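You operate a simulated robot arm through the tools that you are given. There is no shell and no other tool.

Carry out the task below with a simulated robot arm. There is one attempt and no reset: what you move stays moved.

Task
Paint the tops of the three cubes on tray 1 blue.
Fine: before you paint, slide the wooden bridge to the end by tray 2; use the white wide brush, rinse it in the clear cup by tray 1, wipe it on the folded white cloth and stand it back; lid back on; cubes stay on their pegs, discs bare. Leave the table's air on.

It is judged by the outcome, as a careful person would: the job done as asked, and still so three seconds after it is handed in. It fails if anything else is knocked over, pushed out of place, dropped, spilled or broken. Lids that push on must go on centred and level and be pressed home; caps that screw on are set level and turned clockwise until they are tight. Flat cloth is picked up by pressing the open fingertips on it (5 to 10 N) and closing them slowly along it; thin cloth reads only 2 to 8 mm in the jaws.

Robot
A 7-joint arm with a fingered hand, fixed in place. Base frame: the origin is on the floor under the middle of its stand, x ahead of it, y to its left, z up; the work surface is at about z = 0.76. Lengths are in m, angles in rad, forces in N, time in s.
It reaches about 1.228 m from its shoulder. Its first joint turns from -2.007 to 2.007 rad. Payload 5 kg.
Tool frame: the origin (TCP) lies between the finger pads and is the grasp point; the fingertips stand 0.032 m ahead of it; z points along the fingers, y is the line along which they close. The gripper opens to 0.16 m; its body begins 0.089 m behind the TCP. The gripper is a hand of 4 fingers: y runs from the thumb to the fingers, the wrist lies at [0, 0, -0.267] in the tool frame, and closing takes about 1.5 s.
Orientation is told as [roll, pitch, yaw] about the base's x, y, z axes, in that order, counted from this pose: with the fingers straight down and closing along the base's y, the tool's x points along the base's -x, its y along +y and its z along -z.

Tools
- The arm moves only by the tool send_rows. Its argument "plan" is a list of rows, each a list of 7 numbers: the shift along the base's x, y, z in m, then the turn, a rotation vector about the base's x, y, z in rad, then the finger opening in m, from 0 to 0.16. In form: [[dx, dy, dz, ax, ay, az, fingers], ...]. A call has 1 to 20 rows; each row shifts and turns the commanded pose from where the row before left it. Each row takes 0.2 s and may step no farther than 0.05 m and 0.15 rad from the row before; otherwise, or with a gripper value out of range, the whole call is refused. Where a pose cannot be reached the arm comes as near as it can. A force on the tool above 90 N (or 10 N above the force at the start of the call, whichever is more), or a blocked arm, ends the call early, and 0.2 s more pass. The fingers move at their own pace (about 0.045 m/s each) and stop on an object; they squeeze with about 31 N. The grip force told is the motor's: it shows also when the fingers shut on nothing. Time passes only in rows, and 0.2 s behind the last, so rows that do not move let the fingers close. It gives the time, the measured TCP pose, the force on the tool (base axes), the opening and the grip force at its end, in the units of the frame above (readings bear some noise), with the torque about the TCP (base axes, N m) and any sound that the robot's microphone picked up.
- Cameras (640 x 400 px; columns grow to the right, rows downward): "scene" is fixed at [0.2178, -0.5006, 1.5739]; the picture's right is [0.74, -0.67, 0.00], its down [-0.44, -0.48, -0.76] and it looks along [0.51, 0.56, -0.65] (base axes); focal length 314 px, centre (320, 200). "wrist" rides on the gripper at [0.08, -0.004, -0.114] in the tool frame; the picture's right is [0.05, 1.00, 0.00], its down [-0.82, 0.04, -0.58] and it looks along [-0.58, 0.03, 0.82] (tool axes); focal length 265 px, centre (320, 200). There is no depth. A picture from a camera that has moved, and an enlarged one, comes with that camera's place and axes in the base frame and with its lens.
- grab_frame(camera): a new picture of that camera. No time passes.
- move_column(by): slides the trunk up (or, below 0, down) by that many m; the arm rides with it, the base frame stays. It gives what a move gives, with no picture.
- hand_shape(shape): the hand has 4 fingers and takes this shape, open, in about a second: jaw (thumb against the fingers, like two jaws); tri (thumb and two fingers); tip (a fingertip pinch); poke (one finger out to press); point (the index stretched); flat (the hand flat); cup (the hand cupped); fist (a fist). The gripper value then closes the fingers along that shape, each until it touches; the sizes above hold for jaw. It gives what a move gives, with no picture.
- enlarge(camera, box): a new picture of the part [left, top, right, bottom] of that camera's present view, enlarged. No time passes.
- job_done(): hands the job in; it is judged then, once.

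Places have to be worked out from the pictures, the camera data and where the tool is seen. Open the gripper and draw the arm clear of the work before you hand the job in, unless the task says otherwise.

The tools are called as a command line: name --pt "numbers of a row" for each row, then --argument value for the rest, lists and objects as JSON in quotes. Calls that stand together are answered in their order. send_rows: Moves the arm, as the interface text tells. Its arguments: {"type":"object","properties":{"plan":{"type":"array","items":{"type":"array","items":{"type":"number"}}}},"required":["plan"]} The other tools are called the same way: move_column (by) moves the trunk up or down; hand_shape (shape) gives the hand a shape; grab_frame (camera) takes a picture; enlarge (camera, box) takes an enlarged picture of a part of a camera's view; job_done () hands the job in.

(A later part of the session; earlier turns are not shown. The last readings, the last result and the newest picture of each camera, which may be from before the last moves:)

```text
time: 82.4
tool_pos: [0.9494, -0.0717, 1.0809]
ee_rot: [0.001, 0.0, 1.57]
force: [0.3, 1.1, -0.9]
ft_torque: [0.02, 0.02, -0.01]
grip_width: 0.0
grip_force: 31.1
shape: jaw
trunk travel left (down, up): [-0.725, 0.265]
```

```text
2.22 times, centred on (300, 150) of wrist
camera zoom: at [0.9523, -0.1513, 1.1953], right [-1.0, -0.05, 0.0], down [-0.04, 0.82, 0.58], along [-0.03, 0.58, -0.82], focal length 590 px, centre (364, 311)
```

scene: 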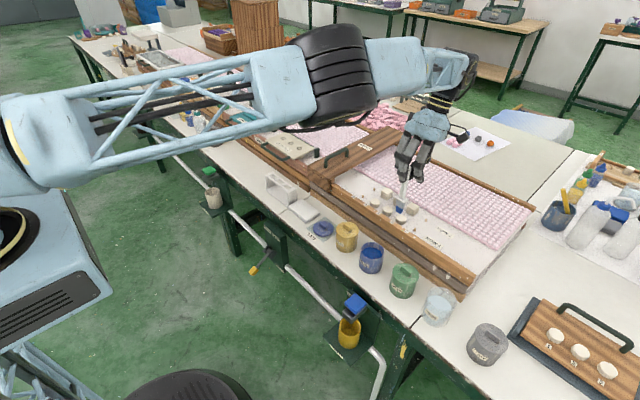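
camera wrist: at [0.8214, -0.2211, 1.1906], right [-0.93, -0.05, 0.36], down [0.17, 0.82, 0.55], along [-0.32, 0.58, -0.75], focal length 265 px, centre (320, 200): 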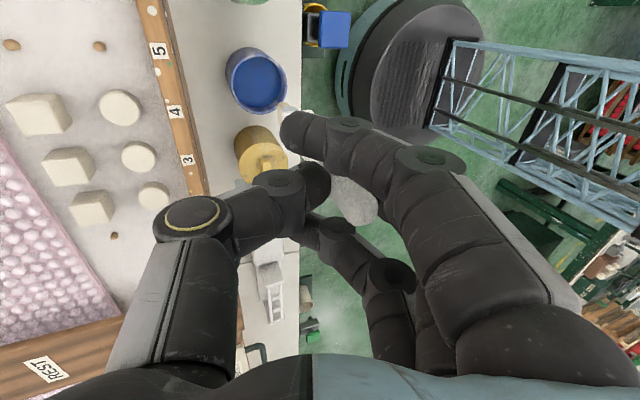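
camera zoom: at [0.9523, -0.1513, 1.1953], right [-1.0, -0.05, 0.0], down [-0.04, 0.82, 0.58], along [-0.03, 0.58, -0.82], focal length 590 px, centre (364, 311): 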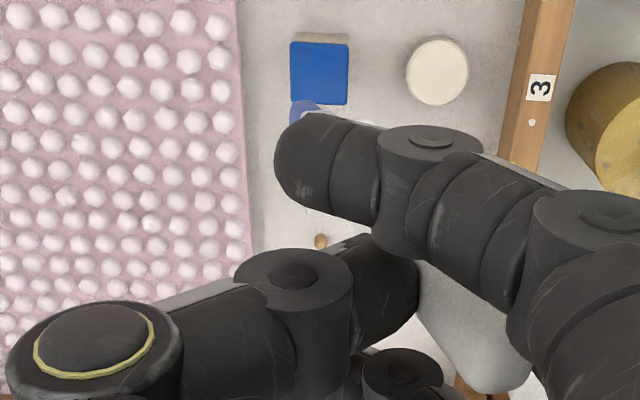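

Cube 3's top is fully blue. Now cube 2 (about y −0.0215), two strokes.

send_rows --pt "-0.006 0.03 0 0 0 0 0.0" --pt "-0.006 0.024 0 0 0 0 0.0" --pt "0 0 -0.04 0 0 0 0.0" --pt "0 0 -0.0215 0 0 0 0.0" --pt "0 0 -0.005 0 0 0 0.0" --pt "0 0 -0.002 0 0 0 0.0" --pt "0.004 0 0 0 0 0 0.0" --pt "0.004 0 0.0005 0 0 0 0.0" --pt "0.004 0 0.0005 0 0 0 0.0" --pt "0 0 0.006 0 0 0 0.0" --pt "0 0 0.03 0 0 0 0.0" --pt "0 0 0.032 0 0 0 0.0" --pt "0 0 0 0 0 0 0.0"

enlarge --camera "scene" --box '[360, 130, 440, 220]'

enlarge --camera "wrist" --box '[200, 60, 400, 240]'

```text
time: 85.2
tool_pos: [0.9488, -0.0175, 1.0822]
ee_rot: [0.0, 0.0, 1.571]
force: [0.1, -0.1, -0.3]
ft_torque: [0.0, -0.01, 0.02]
grip_width: 0.0001
grip_force: 30.9
shape: jaw
trunk travel left (down, up): [-0.725, 0.265]
```

```text
4.44 times, centred on (400, 175) of scene
camera zoom: at [0.2178, -0.5006, 1.5739], right [0.74, -0.67, 0.0], down [-0.44, -0.48, -0.76], along [0.51, 0.56, -0.65], focal length 1398 px, centre (-36, 311)
```

zoom: 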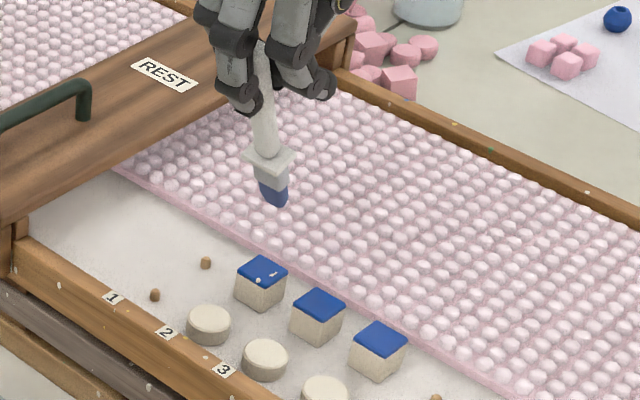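

```text
2.22 times, centred on (300, 150) of wrist
camera zoom: at [0.9522, -0.0975, 1.1952], right [-1.0, -0.05, 0.0], down [-0.04, 0.82, 0.58], along [-0.03, 0.58, -0.82], focal length 590 px, centre (364, 311)
```

zoom: 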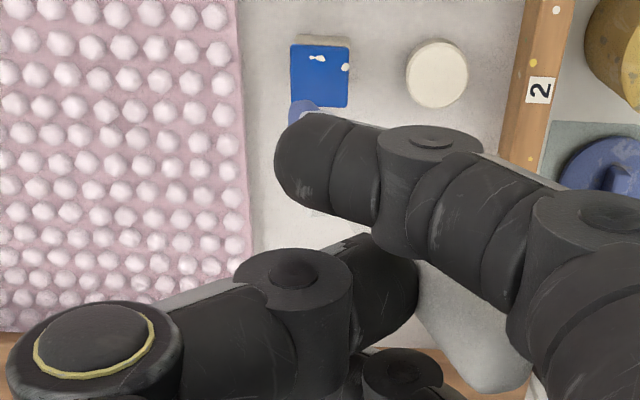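

Cube 2 is almost covered, with two small bare spots. One more stroke on it.

send_rows --pt "-0.012 0 -0.04 0 0 0 0.0" --pt "0 0 -0.022 0 0 0 0.0" --pt "0 0 -0.005 0 0 0 0.0" --pt "0 0 -0.002 0 0 0 0.0" --pt "0.004 0 0 0 0 0 0.0" --pt "0.004 0 0.0005 0 0 0 0.0" --pt "0.004 0 0.0005 0 0 0 0.0" --pt "0 0 0.006 0 0 0 0.0" --pt "0 0 0.03 0 0 0 0.0" --pt "0 0 0.032 0 0 0 0.0" --pt "0 0 0 0 0 0 0.0"

enlarge --camera "scene" --box '[360, 130, 440, 220]'

enlarge --camera "wrist" --box '[200, 60, 400, 240]'

```text
time: 87.6
tool_pos: [0.95, -0.0177, 1.0826]
ee_rot: [0.001, 0.0, 1.571]
force: [-0.3, -0.2, -0.3]
ft_torque: [-0.01, 0.03, 0.01]
grip_width: 0.0001
grip_force: 31.2
shape: jaw
trunk travel left (down, up): [-0.725, 0.265]
```

```text
4.44 times, centred on (400, 175) of scene
camera zoom: at [0.2178, -0.5006, 1.5739], right [0.74, -0.67, 0.0], down [-0.44, -0.48, -0.76], along [0.51, 0.56, -0.65], focal length 1398 px, centre (-36, 311)
```

zoom: 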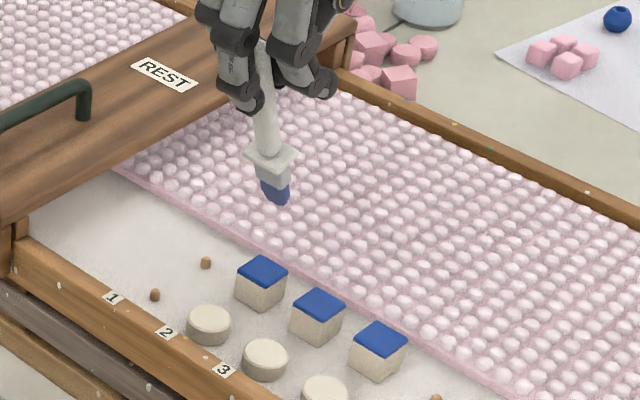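

```text
2.22 times, centred on (300, 150) of wrist
camera zoom: at [0.9533, -0.0976, 1.1959], right [-1.0, -0.05, 0.0], down [-0.04, 0.82, 0.58], along [-0.03, 0.58, -0.82], focal length 590 px, centre (364, 311)
```

zoom: 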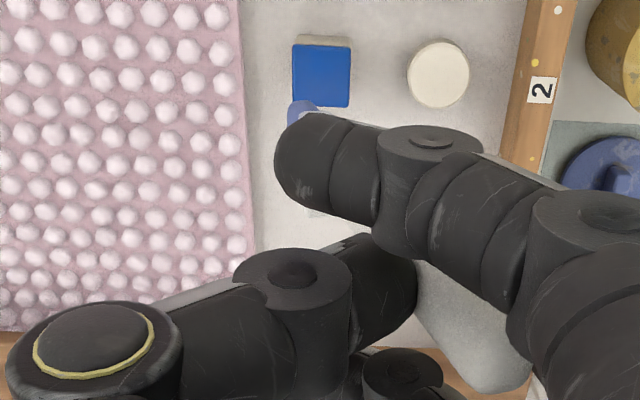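

All three cube tops are fully blue and the discs are clean. Now I carry the brush around the discs (past y≈−0.2) to the clear RINSE cup and check the position before dipping.

send_rows --pt "0 -0.045 0 0 0 0 0.0" --pt "0 -0.045 0 0 0 0 0.0" --pt "0 -0.045 0 0 0 0 0.0" --pt "0 -0.045 0 0 0 0 0.0" --pt "-0.0438 -0.02 0 0 0 0 0.0" --pt "-0.0438 -0.02 0 0 0 0 0.0" --pt "-0.0438 -0.02 0 0 0 0 0.0" --pt "-0.0438 -0.02 0 0 0 0 0.0" --pt "-0.0438 -0.02 0 0 0 0 0.0" --pt "0 -0.0389 0 0 0 0 0.0" --pt "0 -0.0389 0 0 0 0 0.0" --pt "0 0 0 0 0 0 0.0"

enlarge --camera "scene" --box '[380, 210, 500, 340]'

grab_frame --camera "wrist"

```text
time: 90.2
tool_pos: [0.7295, -0.3748, 1.084]
ee_rot: [-0.002, 0.001, 1.571]
force: [-0.2, -0.2, -0.2]
ft_torque: [0.0, 0.02, 0.0]
grip_width: 0.0
grip_force: 31.3
shape: jaw
trunk travel left (down, up): [-0.725, 0.265]
```

```text
3.08 times, centred on (440, 275) of scene
camera zoom: at [0.2178, -0.5006, 1.5739], right [0.74, -0.67, 0.0], down [-0.44, -0.48, -0.76], along [0.51, 0.56, -0.65], focal length 968 px, centre (-49, -31)
```

zoom: 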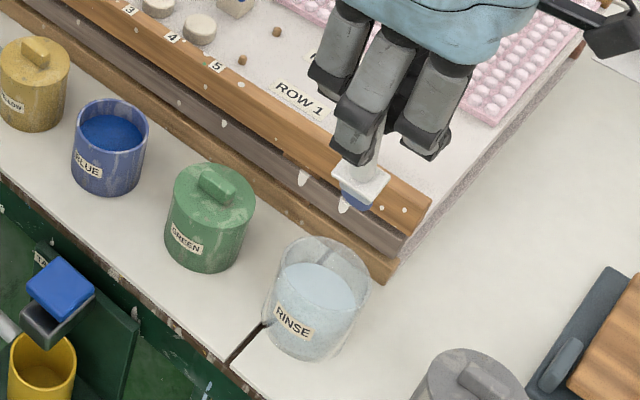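

```text
taken
camera wrist: at [0.7337, -0.455, 1.1963], right [-1.0, -0.05, 0.0], down [-0.04, 0.82, 0.58], along [-0.03, 0.58, -0.82], focal length 265 px, centre (320, 200)
```

wrist: 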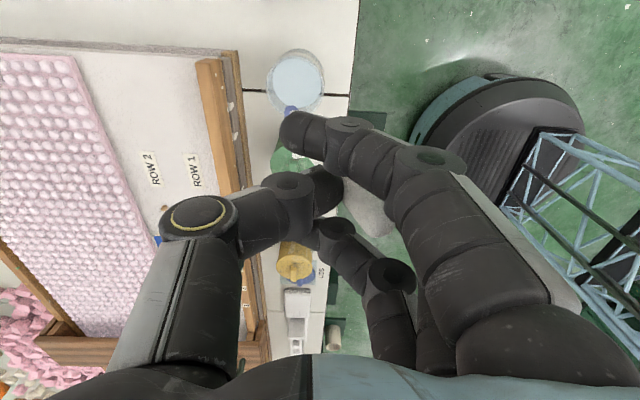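

The cup's centre is about (0.758, −0.381) and the brush tip about (0.7555, −0.379). I tilt the hand +0.3 rad so the brush goes in upright, shifting x to keep the tip over the cup.

send_rows --pt "0.015 -0.001 0 0 0.1 0 0.0" --pt "0.015 -0.001 0 0 0.1 0 0.0" --pt "0.015 0 0 0 0.1 0 0.0" --pt "0 0 0 0 0 0 0.0"

enlarge --camera "scene" --box '[390, 220, 490, 340]'

enlarge --camera "wrist" --box '[220, 20, 400, 180]'

```text
time: 91.2
tool_pos: [0.7654, -0.3783, 1.0841]
ee_rot: [0.247, 0.0, 1.569]
force: [-0.1, 0.1, 0.2]
ft_torque: [-0.06, -0.04, -0.03]
grip_width: 0.0002
grip_force: 30.9
shape: jaw
out of reach, approached as far as the arm can: row 3
trunk travel left (down, up): [-0.725, 0.265]
```

```text
3.33 times, centred on (440, 280) of scene
camera zoom: at [0.2178, -0.5006, 1.5739], right [0.74, -0.67, 0.0], down [-0.44, -0.48, -0.76], along [0.51, 0.56, -0.65], focal length 1048 px, centre (-80, -67)
```

zoom: 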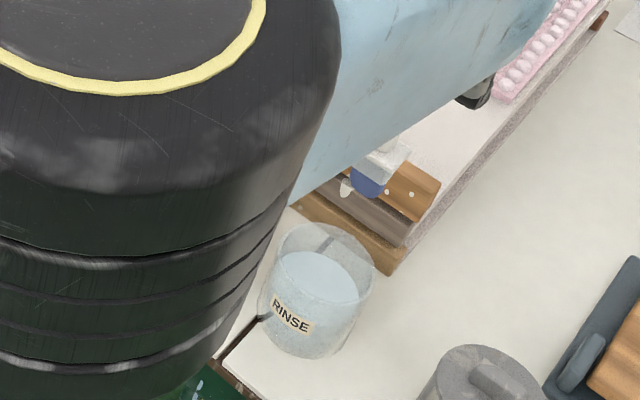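

```text
2.50 times, centred on (310, 100) of wrist
camera zoom: at [0.7973, -0.4581, 1.1921], right [-0.97, -0.05, 0.25], down [0.1, 0.82, 0.57], along [-0.23, 0.58, -0.78], focal length 664 px, centre (345, 450)
```

zoom: 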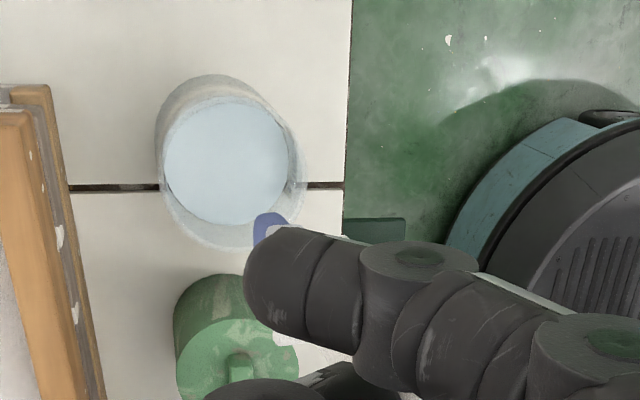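

Row 3 was just out of reach (tilt reached 0.247), and the elbow now shows near the camera. I look at the whole scene before continuing.

grab_frame --camera "scene"

```text
taken
```

scene: 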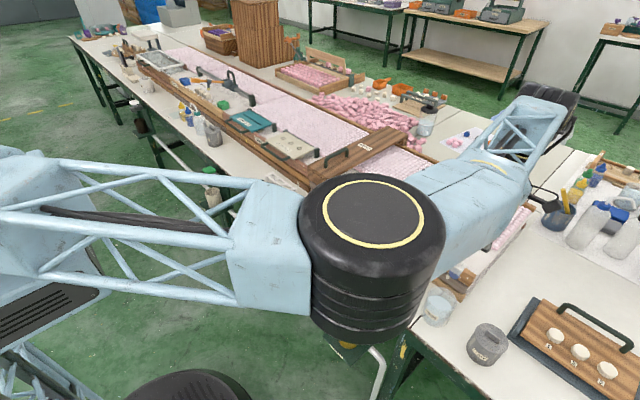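

The tip is centred over the rinse cup (≈(0.760, −0.382)) with the brush nearly upright. I lower it into the water step by step.

send_rows --pt "0 0 -0.03 0 0 0 0.0" --pt "0 0 -0.03 0 0 0 0.0" --pt "0 0 -0.03 0 0 0 0.0" --pt "0 0 0 0 0 0 0.0"

grab_frame --camera "scene"

enlarge --camera "wrist" --box '[220, 20, 400, 180]'

```text
time: 92.2
tool_pos: [0.7668, -0.3779, 1.0537]
ee_rot: [0.247, 0.002, 1.568]
force: [0.0, -0.8, -1.0]
ft_torque: [0.02, 0.0, 0.02]
grip_width: 0.0001
grip_force: 31.8
shape: jaw
out of reach, approached as far as the arm can: row 1, 2, 3
trunk travel left (down, up): [-0.725, 0.265]
```

```text
taken
```

scene: 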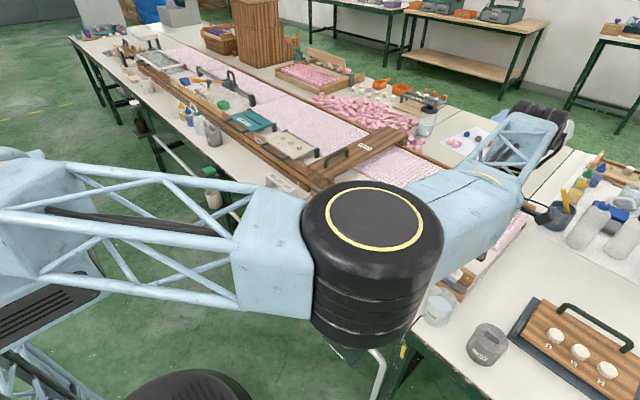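

```text
2.50 times, centred on (310, 100) of wrist
camera zoom: at [0.7977, -0.4576, 1.1614], right [-0.97, -0.05, 0.25], down [0.1, 0.82, 0.57], along [-0.23, 0.58, -0.78], focal length 664 px, centre (345, 450)
```

zoom: 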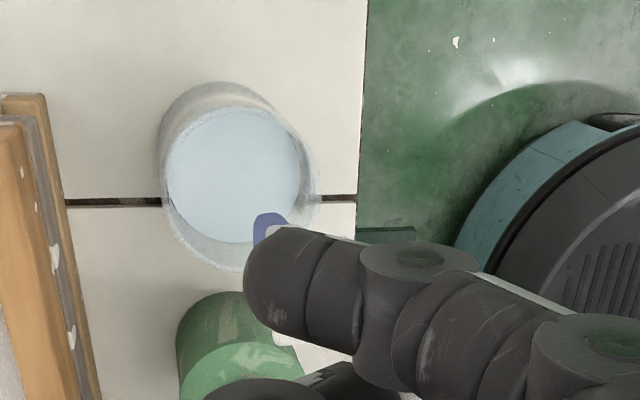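

The arm is against a wrist limit in this tilted pose at the right side of its workspace. I raise, remove the tilt, and turn the yaw back 0.4 rad, which suits this side better; the leaning brush still fits in the cup.

send_rows --pt "0 0 0.015 0 -0.08 0 0.0" --pt "-0.005 0.002 0.015 0 -0.08 0 0.0" --pt "-0.005 0.002 0 0 -0.087 0 0.0" --pt "-0.004 0.002 0 0 0 -0.1333 0.0" --pt "-0.004 0.002 0 0 0 -0.1333 0.0" --pt "-0.004 0.001 0 0 0 -0.1333 0.0" --pt "0 0 0 0 0 0 0.0"

grab_frame --camera "scene"

enlarge --camera "wrist" --box '[220, 20, 400, 180]'

```text
time: 93.8
tool_pos: [0.7448, -0.3686, 1.0846]
ee_rot: [0.001, 0.0, 1.167]
force: [0.8, 0.3, -0.5]
ft_torque: [-0.02, 0.02, 0.02]
grip_width: 0.0
grip_force: 31.2
shape: jaw
trunk travel left (down, up): [-0.725, 0.265]
```

```text
taken
```

scene: 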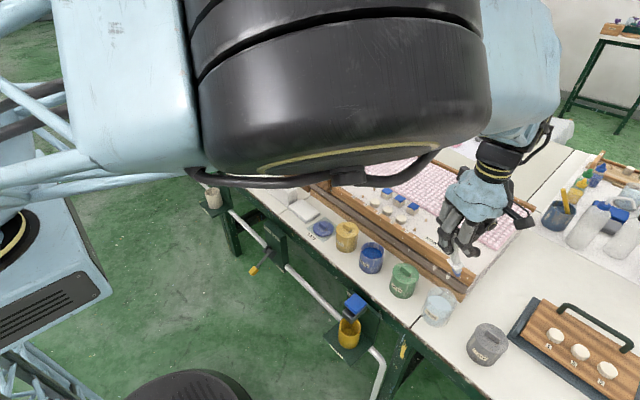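

```text
2.50 times, centred on (310, 100) of wrist
camera zoom: at [0.7165, -0.4435, 1.1962], right [-0.94, 0.34, 0.0], down [0.28, 0.77, 0.58], along [0.2, 0.54, -0.82], focal length 664 px, centre (345, 450)
```

zoom: 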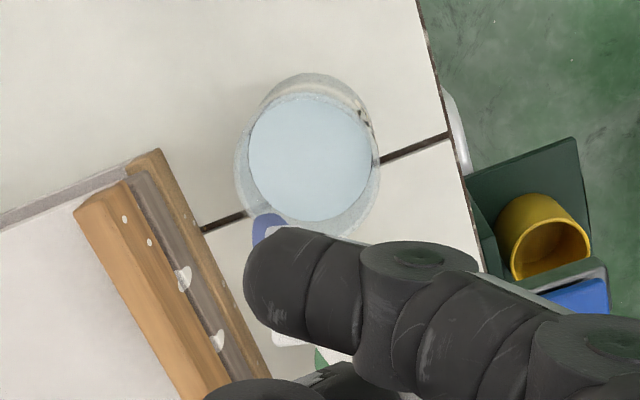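

The tip is just where I want it (≈(0.771, −0.383)) relative to the cup centre (≈(0.760, −0.381)). I lower into the water.

send_rows --pt "-0.003 0 -0.03 0 0 0 0.0" --pt "0 0 -0.03 0 0 0 0.0" --pt "0 0 -0.03 0 0 0 0.0" --pt "0 0 -0.02 0 0 0 0.0" --pt "0 0 0 0 0 0 0.0"

enlarge --camera "scene" --box '[400, 230, 490, 340]'

enlarge --camera "wrist" --box '[220, 20, 400, 180]'

```text
time: 95.0
tool_pos: [0.7411, -0.3682, 0.9724]
ee_rot: [0.003, 0.001, 1.169]
force: [-0.4, 0.3, -0.3]
ft_torque: [-0.02, 0.01, 0.02]
grip_width: 0.0
grip_force: 30.9
shape: jaw
trunk travel left (down, up): [-0.725, 0.265]
```

```text
3.64 times, centred on (445, 285) of scene
camera zoom: at [0.2178, -0.5006, 1.5739], right [0.74, -0.67, 0.0], down [-0.44, -0.48, -0.76], along [0.51, 0.56, -0.65], focal length 1144 px, centre (-134, -109)
```

zoom: 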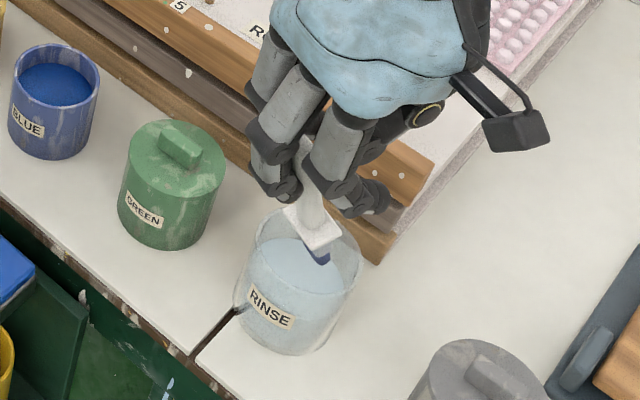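

```text
2.50 times, centred on (310, 100) of wrist
camera zoom: at [0.7137, -0.4438, 1.0864], right [-0.94, 0.34, 0.0], down [0.28, 0.77, 0.58], along [0.2, 0.54, -0.82], focal length 664 px, centre (345, 450)
```

zoom: 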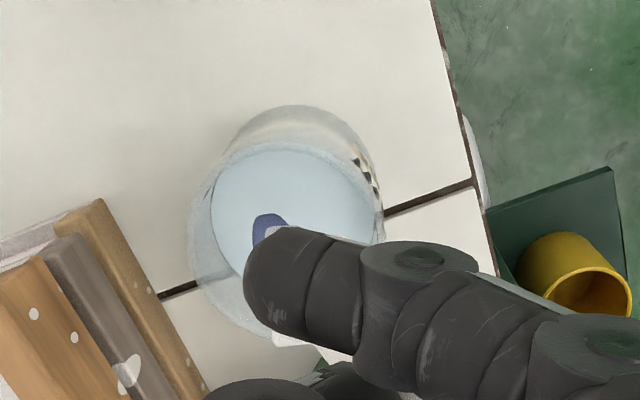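

The bristles are at the water line, inside the cup. I lower about 4 cm more in steps so the bristles are fully under, then look.

send_rows --pt "0 0 -0.015 0 0 0 0.0" --pt "0 0 -0.012 0 0 0 0.0" --pt "0 0 -0.01 0 0 0 0.0" --pt "0 0 0 0 0 0 0.0"

enlarge --camera "scene" --box '[400, 230, 490, 340]'

enlarge --camera "wrist" --box '[220, 20, 400, 180]'

```text
time: 96.0
tool_pos: [0.7409, -0.3664, 0.9368]
ee_rot: [0.002, 0.002, 1.168]
force: [-0.4, 0.1, -0.4]
ft_torque: [0.01, -0.02, 0.0]
grip_width: 0.0
grip_force: 30.7
shape: jaw
trunk travel left (down, up): [-0.725, 0.265]
```

```text
3.64 times, centred on (445, 285) of scene
camera zoom: at [0.2178, -0.5006, 1.5739], right [0.74, -0.67, 0.0], down [-0.44, -0.48, -0.76], along [0.51, 0.56, -0.65], focal length 1144 px, centre (-134, -109)
```

zoom: 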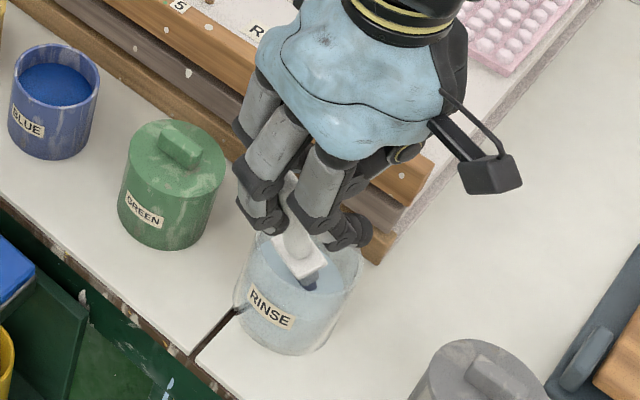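

```text
2.50 times, centred on (310, 100) of wrist
camera zoom: at [0.7135, -0.4436, 1.0494], right [-0.94, 0.34, 0.0], down [0.28, 0.77, 0.58], along [0.2, 0.54, -0.82], focal length 664 px, centre (345, 450)
```

zoom: 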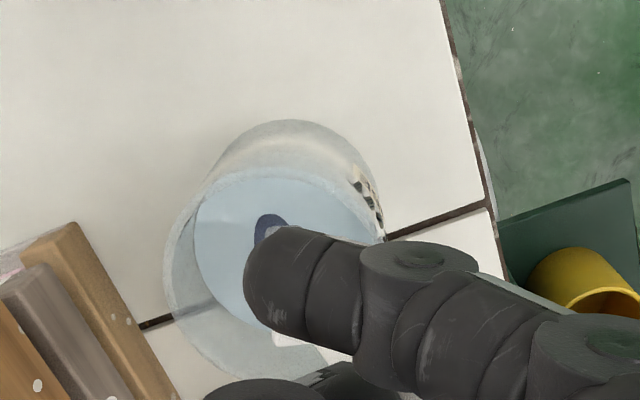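

The bristles are in the water. I go 4 mm deeper and swirl gently in small circles to rinse.

send_rows --pt "0 0 -0.004 0 0 0 0.0" --pt "-0.005 0.003 0 0 0 0 0.0" --pt "-0.005 -0.003 0 0 0 0 0.0" --pt "0.005 -0.006 0 0 0 0 0.0" --pt "0.005 0.006 0 0 0 0 0.0" --pt "-0.005 0.005 0 0 0 0 0.0" --pt "-0.005 -0.005 0 0 0 0 0.0" --pt "0.005 -0.005 0 0 0 0 0.0" --pt "0.005 0.005 0 0 0 0 0.0" --pt "-0.005 0.005 0 0 0 0 0.0" --pt "-0.005 -0.005 0 0 0 0 0.0" --pt "0.005 -0.005 0 0 0 0 0.0" --pt "0.005 0.005 0 0 0 0 0.0" --pt "-0.005 0.005 0 0 0 0 0.0" --pt "-0.005 -0.005 0 0 0 0 0.0" --pt "0.005 -0.005 0 0 0 0 0.0" --pt "0.005 0.005 0 0 0 0 0.0" --pt "0 0 0 0 0 0 0.0"

enlarge --camera "scene" --box '[400, 230, 490, 340]'

enlarge --camera "wrist" --box '[220, 20, 400, 180]'

```text
time: 99.8
tool_pos: [0.7411, -0.368, 0.9339]
ee_rot: [0.002, -0.001, 1.17]
force: [-0.4, 0.0, -0.3]
ft_torque: [0.0, -0.03, 0.0]
grip_width: 0.0
grip_force: 30.8
shape: jaw
trunk travel left (down, up): [-0.725, 0.265]
```

```text
3.64 times, centred on (445, 285) of scene
camera zoom: at [0.2178, -0.5006, 1.5739], right [0.74, -0.67, 0.0], down [-0.44, -0.48, -0.76], along [0.51, 0.56, -0.65], focal length 1144 px, centre (-134, -109)
```

zoom: 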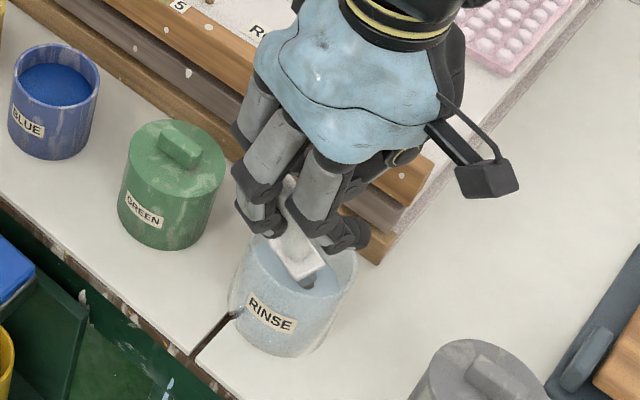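

```text
2.50 times, centred on (310, 100) of wrist
camera zoom: at [0.714, -0.4433, 1.0451], right [-0.94, 0.34, 0.0], down [0.28, 0.77, 0.58], along [0.2, 0.54, -0.82], focal length 664 px, centre (345, 450)
```

zoom: 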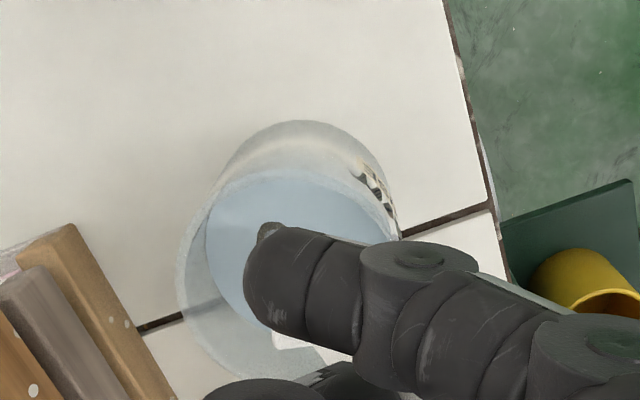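

The water has taken colour and the bristles look much cleaner; the cup seems nudged by ~4 mm by the collar, so I'll keep clear of its wall. I lift the brush out to inspect the bristles.

send_rows --pt "0.003 0 0.005 0 0 0 0.0" --pt "0 0 0.015 0 0 0 0.0" --pt "0 0 0.02 0 0 0 0.0" --pt "0 0 0 0 0 0 0.0" --pt "0 0 0 0 0 0 0.0" --pt "0 0 0.03 0 0 0 0.0" --pt "0 0 0.03 0 0 0 0.0" --pt "0 0 0.03 0 0 0 0.0" --pt "0 0 0 0 0 0 0.0"

enlarge --camera "scene" --box '[400, 210, 500, 330]'

enlarge --camera "wrist" --box '[220, 20, 400, 180]'

```text
time: 101.8
tool_pos: [0.744, -0.3684, 1.0613]
ee_rot: [0.0, 0.001, 1.17]
force: [0.0, 0.4, -0.7]
ft_torque: [0.0, 0.01, 0.0]
grip_width: 0.0
grip_force: 31.1
shape: jaw
trunk travel left (down, up): [-0.725, 0.265]
```

```text
3.33 times, centred on (450, 270) of scene
camera zoom: at [0.2178, -0.5006, 1.5739], right [0.74, -0.67, 0.0], down [-0.44, -0.48, -0.76], along [0.51, 0.56, -0.65], focal length 1048 px, centre (-113, -33)
```

zoom: 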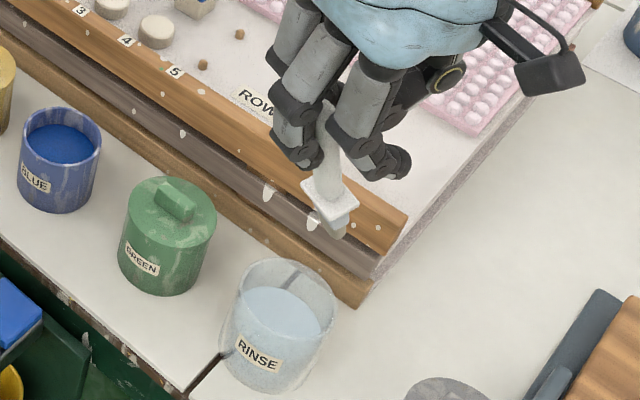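

```text
2.50 times, centred on (310, 100) of wrist
camera zoom: at [0.7167, -0.4435, 1.1749], right [-0.94, 0.34, 0.0], down [0.28, 0.77, 0.58], along [0.2, 0.54, -0.82], focal length 664 px, centre (345, 450)
```

zoom: 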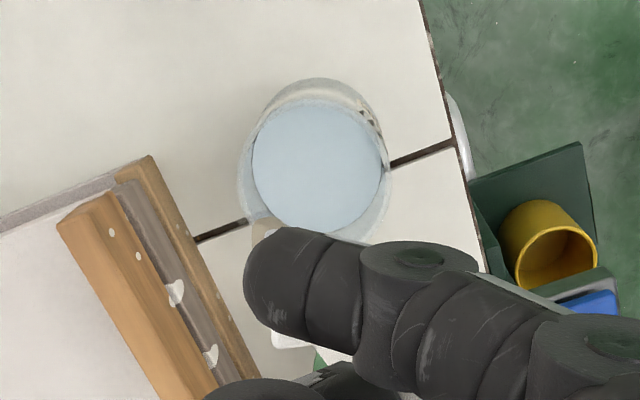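

enlarge --camera "scene" --box '[435, 245, 475, 285]'

enlarge --camera "wrist" --box '[265, 80, 325, 130]'

```text
10.00 times, centred on (455, 265) of scene
camera zoom: at [0.2178, -0.5006, 1.5739], right [0.74, -0.67, 0.0], down [-0.44, -0.48, -0.76], along [0.51, 0.56, -0.65], focal length 3145 px, centre (-1030, -450)
```

zoom: 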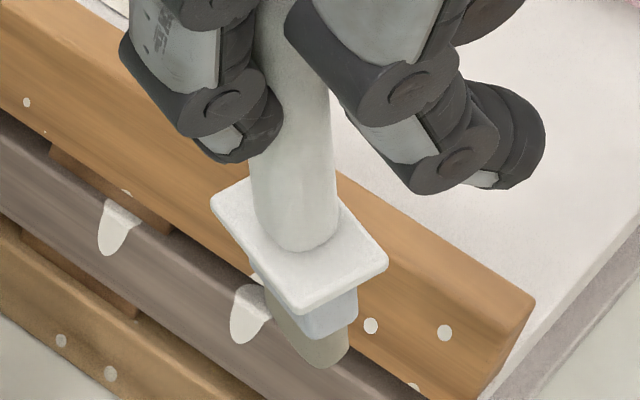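

```text
8.00 times, centred on (295, 105) of wrist
camera zoom: at [0.7167, -0.4435, 1.1749], right [-0.94, 0.34, 0.0], down [0.28, 0.77, 0.58], along [0.2, 0.54, -0.82], focal length 2123 px, centre (520, 960)
```

zoom: 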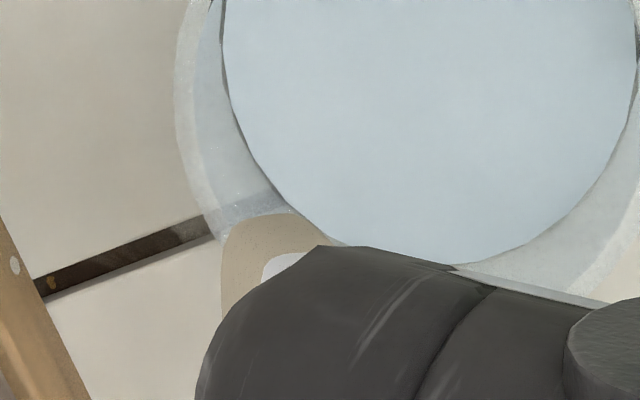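

The bristles are clean and just wet. I raise, turn the yaw back, and carry the brush to the folded white cloth (centre ≈ (0.761, 0.191)).

send_rows --pt "0 0.01 0.025 0 0 0.1333 0.0" --pt "0 0.03 0 0 0 0.1333 0.0" --pt "0 0.04 0 0 0 0.1334 0.0" --pt "0 0.045 0 0 0 0 0.0" --pt "0 0.045 0 0 0 0 0.0" --pt "0 0.045 0 0 0 0 0.0" --pt "0 0.045 0 0 0 0 0.0" --pt "0 0.045 0 0 0 0 0.0" --pt "0 0.045 0 0 0 0 0.0" --pt "-0.005 0.045 0 0 0 0 0.0" --pt "-0.005 0.045 0 0 0 0 0.0" --pt "-0.006 0.045 0 0 0 0 0.0" --pt "-0.006 0.045 0 0 0 0 0.0" --pt "0 0.034 0 0 0 0 0.0" --pt "0 0 0 0 0 0 0.0"

grab_frame --camera "scene"

grab_frame --camera "wrist"

```text
time: 105.0
tool_pos: [0.723, 0.1982, 1.0883]
ee_rot: [0.001, 0.0, 1.57]
force: [-0.1, 0.0, -0.1]
ft_torque: [-0.01, -0.01, 0.01]
grip_width: 0.0001
grip_force: 31.2
shape: jaw
trunk travel left (down, up): [-0.725, 0.265]
```

```text
taken
```

scene: 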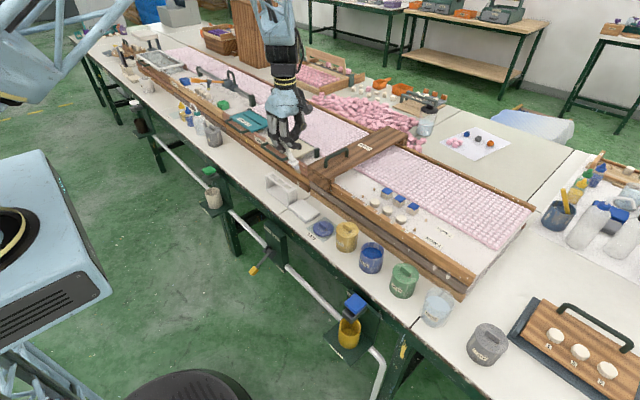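

```text
taken
camera wrist: at [0.7262, 0.1168, 1.2], right [-1.0, -0.05, 0.0], down [-0.04, 0.82, 0.58], along [-0.03, 0.58, -0.82], focal length 265 px, centre (320, 200)
```

wrist: 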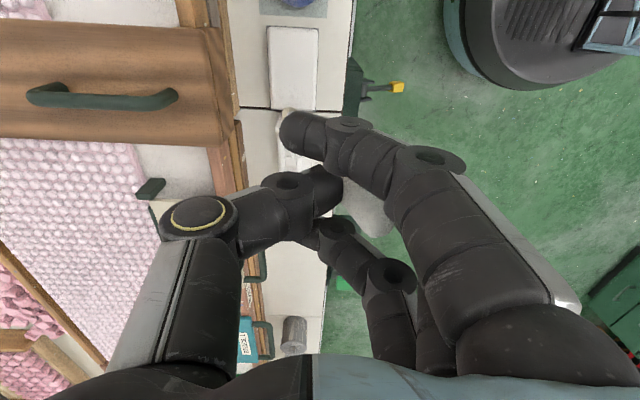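

The tip is at about (0.753, 0.196, 0.945), over the cloth, which spans x 0.727–0.795, y 0.135–0.243. I lower close to it and look.

send_rows --pt "-0.005 -0.006 -0.03 0 0 0 0.0" --pt "0 0 -0.04 0 0 0 0.0" --pt "0 0 -0.04 0 0 0 0.0" --pt "0 0 -0.03 0 0 0 0.0" --pt "0 0 -0.02 0 0 0 0.0" --pt "0 0 0 0 0 0 0.0"

enlarge --camera "scene" --box '[270, 150, 350, 240]'

enlarge --camera "wrist" --box '[220, 40, 400, 180]'

```text
time: 106.4
tool_pos: [0.7178, 0.1915, 0.9276]
ee_rot: [0.003, 0.0, 1.569]
force: [-0.3, 0.1, -0.2]
ft_torque: [0.03, -0.01, -0.01]
grip_width: 0.0
grip_force: 30.8
shape: jaw
trunk travel left (down, up): [-0.725, 0.265]
```

```text
4.44 times, centred on (310, 195) of scene
camera zoom: at [0.2178, -0.5006, 1.5739], right [0.74, -0.67, 0.0], down [-0.44, -0.48, -0.76], along [0.51, 0.56, -0.65], focal length 1398 px, centre (364, 222)
```

zoom: 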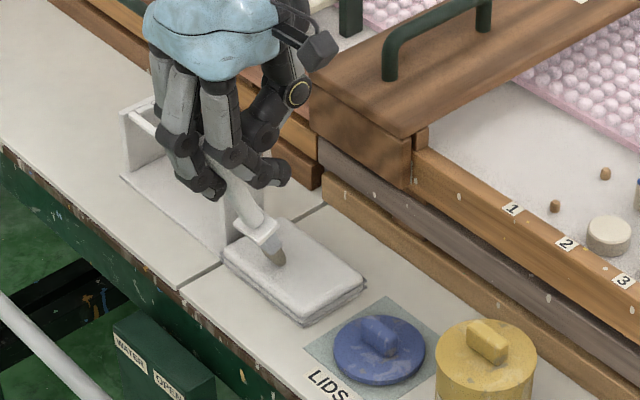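

```text
2.86 times, centred on (310, 110) of wrist
camera zoom: at [0.7213, 0.1112, 1.0404], right [-1.0, -0.05, 0.0], down [-0.04, 0.82, 0.58], along [-0.03, 0.58, -0.82], focal length 758 px, centre (349, 457)
```

zoom: 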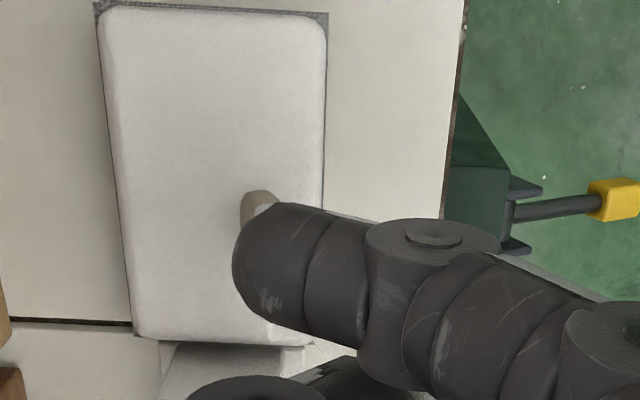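

The tip is about a centimetre above the cloth. I lower in small steps until a light contact.

send_rows --pt "0 0 -0.004 0 0 0 0.0" --pt "0 0 0 0 0 0 0.0"

send_rows --pt "0 0 -0.003 0 0 0 0.0" --pt "0 0 0 0 0 0 0.0"

send_rows --pt "0 0 -0.003 0 0 0 0.0" --pt "0 0 0 0 0 0 0.0"

enlarge --camera "scene" --box '[280, 170, 340, 230]'

```text
time: 107.0
tool_pos: [0.7181, 0.1917, 0.9227]
ee_rot: [0.001, 0.001, 1.569]
force: [-1.5, -0.7, -0.3]
ft_torque: [0.0, -0.01, 0.0]
grip_width: 0.0
grip_force: 30.8
shape: jaw
trunk travel left (down, up): [-0.725, 0.265]
```

```text
time: 107.6
tool_pos: [0.7186, 0.1915, 0.922]
ee_rot: [0.001, -0.001, 1.568]
force: [-1.0, 1.0, 4.0]
ft_torque: [-0.04, -0.09, -0.02]
grip_width: 0.0001
grip_force: 31.4
shape: jaw
trunk travel left (down, up): [-0.725, 0.265]
```

```text
time: 108.2
tool_pos: [0.7176, 0.1908, 0.9189]
ee_rot: [0.0, -0.002, 1.569]
force: [-3.6, 0.6, 16.3]
ft_torque: [0.03, -0.2, 0.0]
grip_width: 0.0001
grip_force: 31.1
shape: jaw
trunk travel left (down, up): [-0.725, 0.265]
```

```text
6.67 times, centred on (310, 200) of scene
camera zoom: at [0.2178, -0.5006, 1.5739], right [0.74, -0.67, 0.0], down [-0.44, -0.48, -0.76], along [0.51, 0.56, -0.65], focal length 2097 px, centre (387, 200)
```

zoom: 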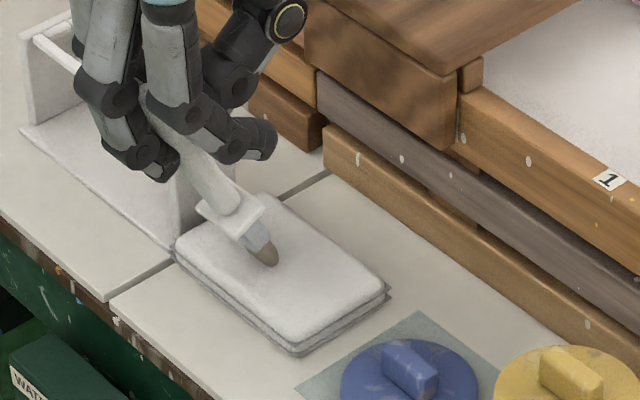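

Contact made (16 N is more than needed), so I ease up 3 mm and make a short, light wiping stroke, then lift.

send_rows --pt "0 0 0.003 0 0 0 0.0" --pt "0.004 0 0 0 0 0 0.0" --pt "0.004 0 0.0005 0 0 0 0.0" --pt "0.004 0 0.001 0 0 0 0.0"

send_rows --pt "0.004 0 0.001 0 0 0 0.0" --pt "0.004 0 0.001 0 0 0 0.0" --pt "0 0 0.01 0 0 0 0.0" --pt "0 0 0.03 0 0 0 0.0" --pt "0 0 0 0 0 0 0.0"

enlarge --camera "scene" --box '[280, 160, 340, 230]'

enlarge --camera "wrist" --box '[220, 40, 400, 180]'

```text
time: 109.2
tool_pos: [0.7281, 0.1897, 0.9214]
ee_rot: [0.001, 0.002, 1.569]
force: [0.6, 0.6, 0.4]
ft_torque: [-0.02, -0.05, 0.02]
grip_width: 0.0
grip_force: 31.2
shape: jaw
trunk travel left (down, up): [-0.725, 0.265]
```

```text
time: 110.4
tool_pos: [0.7376, 0.191, 0.9651]
ee_rot: [0.0, 0.0, 1.569]
force: [0.4, 0.3, 0.0]
ft_torque: [-0.01, -0.01, 0.01]
grip_width: 0.0
grip_force: 30.8
shape: jaw
trunk travel left (down, up): [-0.725, 0.265]
```

```text
5.71 times, centred on (310, 195) of scene
camera zoom: at [0.2178, -0.5006, 1.5739], right [0.74, -0.67, 0.0], down [-0.44, -0.48, -0.76], along [0.51, 0.56, -0.65], focal length 1797 px, centre (377, 229)
```

zoom: 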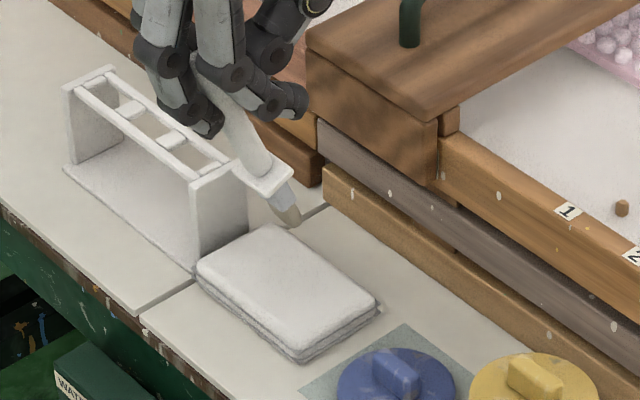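

```text
2.86 times, centred on (310, 110) of wrist
camera zoom: at [0.7422, 0.1106, 1.077], right [-1.0, -0.05, 0.0], down [-0.04, 0.82, 0.58], along [-0.03, 0.58, -0.82], focal length 758 px, centre (349, 457)
```

zoom: 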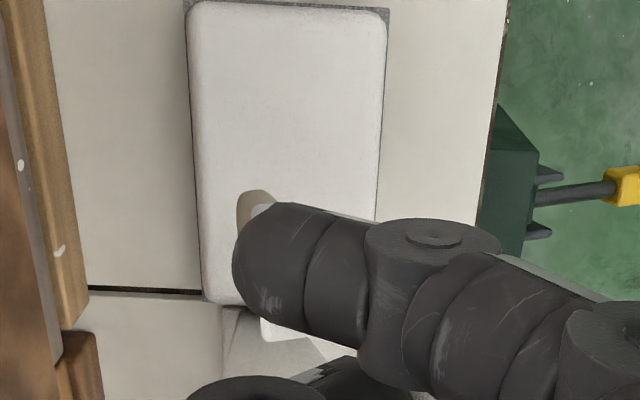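

The cloth hasn't moved. The brush is back at its natural 22° lean (tip offset ≈ (+0.037, +0.003, −0.145)). I make two more wiping strokes with constant light pressure.

send_rows --pt "-0.03 -0.002 0 0 0 0 0.0" --pt "0 0 -0.03 0 0 0 0.0" --pt "0 0 -0.01 0 0 0 0.0" --pt "0 0 -0.0045 0 0 0 0.0" --pt "0.005 0 0 0 0 0 0.0" --pt "0.005 0 0 0 0 0 0.0" --pt "0.005 0 0 0 0 0 0.0" --pt "0.005 0 0.0005 0 0 0 0.0" --pt "0.005 0 0.0005 0 0 0 0.0"

enlarge --camera "scene" --box '[280, 160, 340, 230]'

```text
time: 112.4
tool_pos: [0.732, 0.1887, 0.9204]
ee_rot: [0.002, 0.0, 1.57]
force: [-0.6, 1.2, 5.4]
ft_torque: [0.01, -0.1, 0.01]
grip_width: 0.0001
grip_force: 30.9
shape: jaw
trunk travel left (down, up): [-0.725, 0.265]
```

```text
5.71 times, centred on (310, 195) of scene
camera zoom: at [0.2178, -0.5006, 1.5739], right [0.74, -0.67, 0.0], down [-0.44, -0.48, -0.76], along [0.51, 0.56, -0.65], focal length 1797 px, centre (377, 229)
```

zoom: 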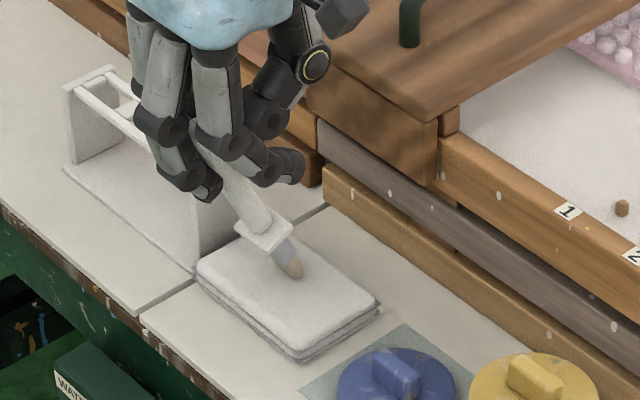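

That stroke held about 5 N of contact and the bristles look lighter. I repeat it twice more.

send_rows --pt "0 0 0.01 0 0 0 0.0" --pt "-0.025 0 0.005 0 0 0 0.0" --pt "0 0 -0.012 0 0 0 0.0" --pt "0 0 -0.0035 0 0 0 0.0" --pt "0.005 0 0 0 0 0 0.0" --pt "0.005 0 0 0 0 0 0.0" --pt "0.005 0 0 0 0 0 0.0" --pt "0.005 0 0 0 0 0 0.0" --pt "0.005 0 0 0 0 0 0.0" --pt "0 0 0.01 0 0 0 0.0" --pt "-0.025 0 0.005 0 0 0 0.0" --pt "0 0 -0.012 0 0 0 0.0" --pt "0 0 -0.003 0 0 0 0.0" --pt "0.005 0 0 0 0 0 0.0" --pt "0.005 0 0 0 0 0 0.0" --pt "0.005 0 0 0 0 0 0.0" --pt "0.005 0 0 0 0 0 0.0" --pt "0 0 0.01 0 0 0 0.0" --pt "0 0 0.04 0 0 0 0.0" --pt "0 0 0 0 0 0 0.0"

enlarge --camera "scene" --box '[280, 160, 340, 230]'

enlarge --camera "wrist" --box '[220, 40, 400, 180]'

```text
time: 116.6
tool_pos: [0.7289, 0.1886, 0.9693]
ee_rot: [0.002, 0.001, 1.568]
force: [-1.0, 0.5, -0.5]
ft_torque: [0.02, -0.01, -0.02]
grip_width: 0.0
grip_force: 31.3
shape: jaw
trunk travel left (down, up): [-0.725, 0.265]
```

```text
5.71 times, centred on (310, 195) of scene
camera zoom: at [0.2178, -0.5006, 1.5739], right [0.74, -0.67, 0.0], down [-0.44, -0.48, -0.76], along [0.51, 0.56, -0.65], focal length 1797 px, centre (377, 229)
```

zoom: 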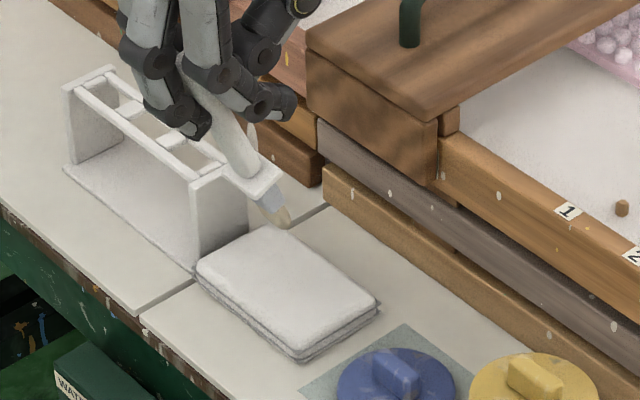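

```text
2.86 times, centred on (310, 110) of wrist
camera zoom: at [0.7318, 0.1089, 1.0821], right [-1.0, -0.05, 0.0], down [-0.04, 0.82, 0.58], along [-0.03, 0.58, -0.82], focal length 758 px, centre (349, 457)
```

zoom: 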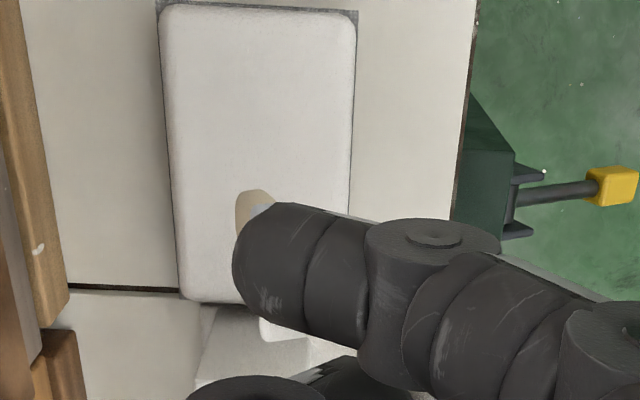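

enlarge --camera "scene" --box '[310, 180, 340, 210]'

enlarge --camera "scene" --box '[250, 150, 330, 230]'

```text
13.33 times, centred on (325, 195) of scene
camera zoom: at [0.2178, -0.5006, 1.5739], right [0.74, -0.67, 0.0], down [-0.44, -0.48, -0.76], along [0.51, 0.56, -0.65], focal length 4193 px, centre (253, 267)
```

zoom: 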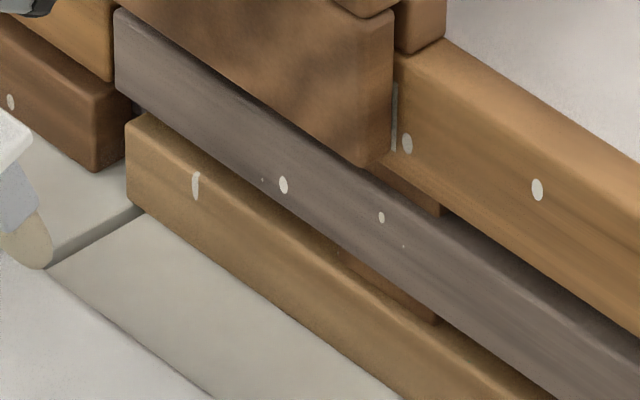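

```text
5.00 times, centred on (290, 190) of scene
camera zoom: at [0.2178, -0.5006, 1.5739], right [0.74, -0.67, 0.0], down [-0.44, -0.48, -0.76], along [0.51, 0.56, -0.65], focal length 1572 px, centre (470, 250)
```

zoom: 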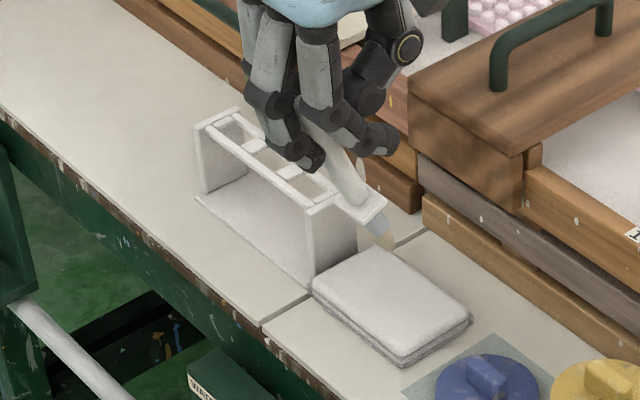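

The bristles are clean and dry again and the cloth is in place. Now I take the brush up and over to the stand, tilting the hand to bring the brush upright, and measure it above its slot.

send_rows --pt "0 0 0.04 0 0 0 0.0" --pt "0 0 0.045 0 0 0 0.0" --pt "0 0.02 0.03 0 0 0 0.0" --pt "0 0.045 0 0 0 0 0.0" --pt "0 0.045 0 0 0 0 0.0" --pt "-0.002 0.045 0 0 0 0 0.0" --pt "-0.002 0.03 0 0 0 0 0.0" --pt "0.014 0 0 0 0.0963 0 0.0" --pt "0.014 0 0 0 0.0963 0 0.0" --pt "0.014 0 0 0 0.0963 0 0.0" --pt "0.015 0 0 0 0.0963 0 0.0" --pt "0 0 0 0 0 0 0.0"

enlarge --camera "scene" --box '[240, 90, 340, 210]'

grab_frame --camera "wrist"

```text
time: 119.2
tool_pos: [0.7808, 0.3736, 1.0856]
ee_rot: [0.388, 0.0, 1.57]
force: [-0.8, -1.2, -0.8]
ft_torque: [0.01, -0.03, -0.01]
grip_width: 0.0003
grip_force: 31.4
shape: jaw
trunk travel left (down, up): [-0.725, 0.265]
```

```text
3.33 times, centred on (290, 150) of scene
camera zoom: at [0.2178, -0.5006, 1.5739], right [0.74, -0.67, 0.0], down [-0.44, -0.48, -0.76], along [0.51, 0.56, -0.65], focal length 1048 px, centre (420, 367)
```

zoom: 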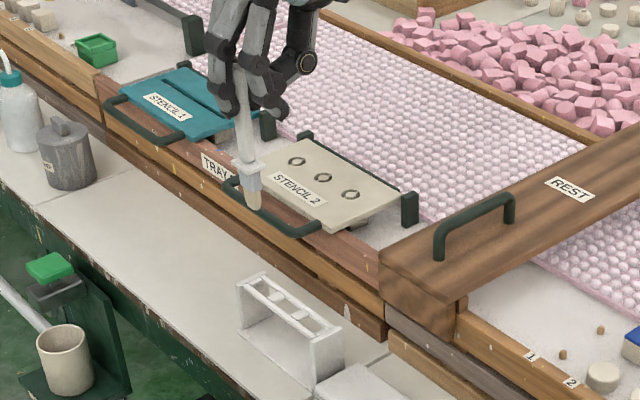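

```text
taken
camera wrist: at [0.8263, 0.2931, 1.188], right [-0.92, -0.05, 0.38], down [0.18, 0.82, 0.55], along [-0.34, 0.58, -0.74], focal length 265 px, centre (320, 200)
```

wrist: 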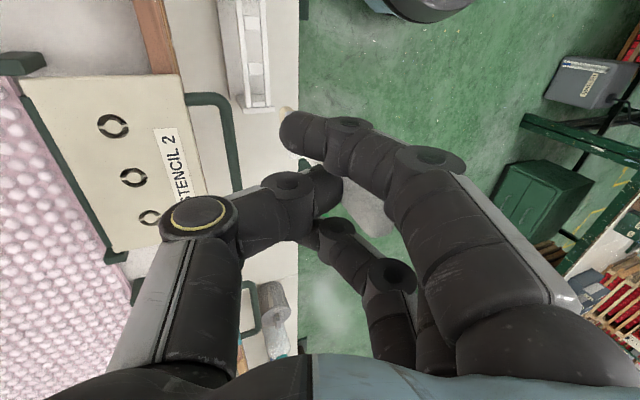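

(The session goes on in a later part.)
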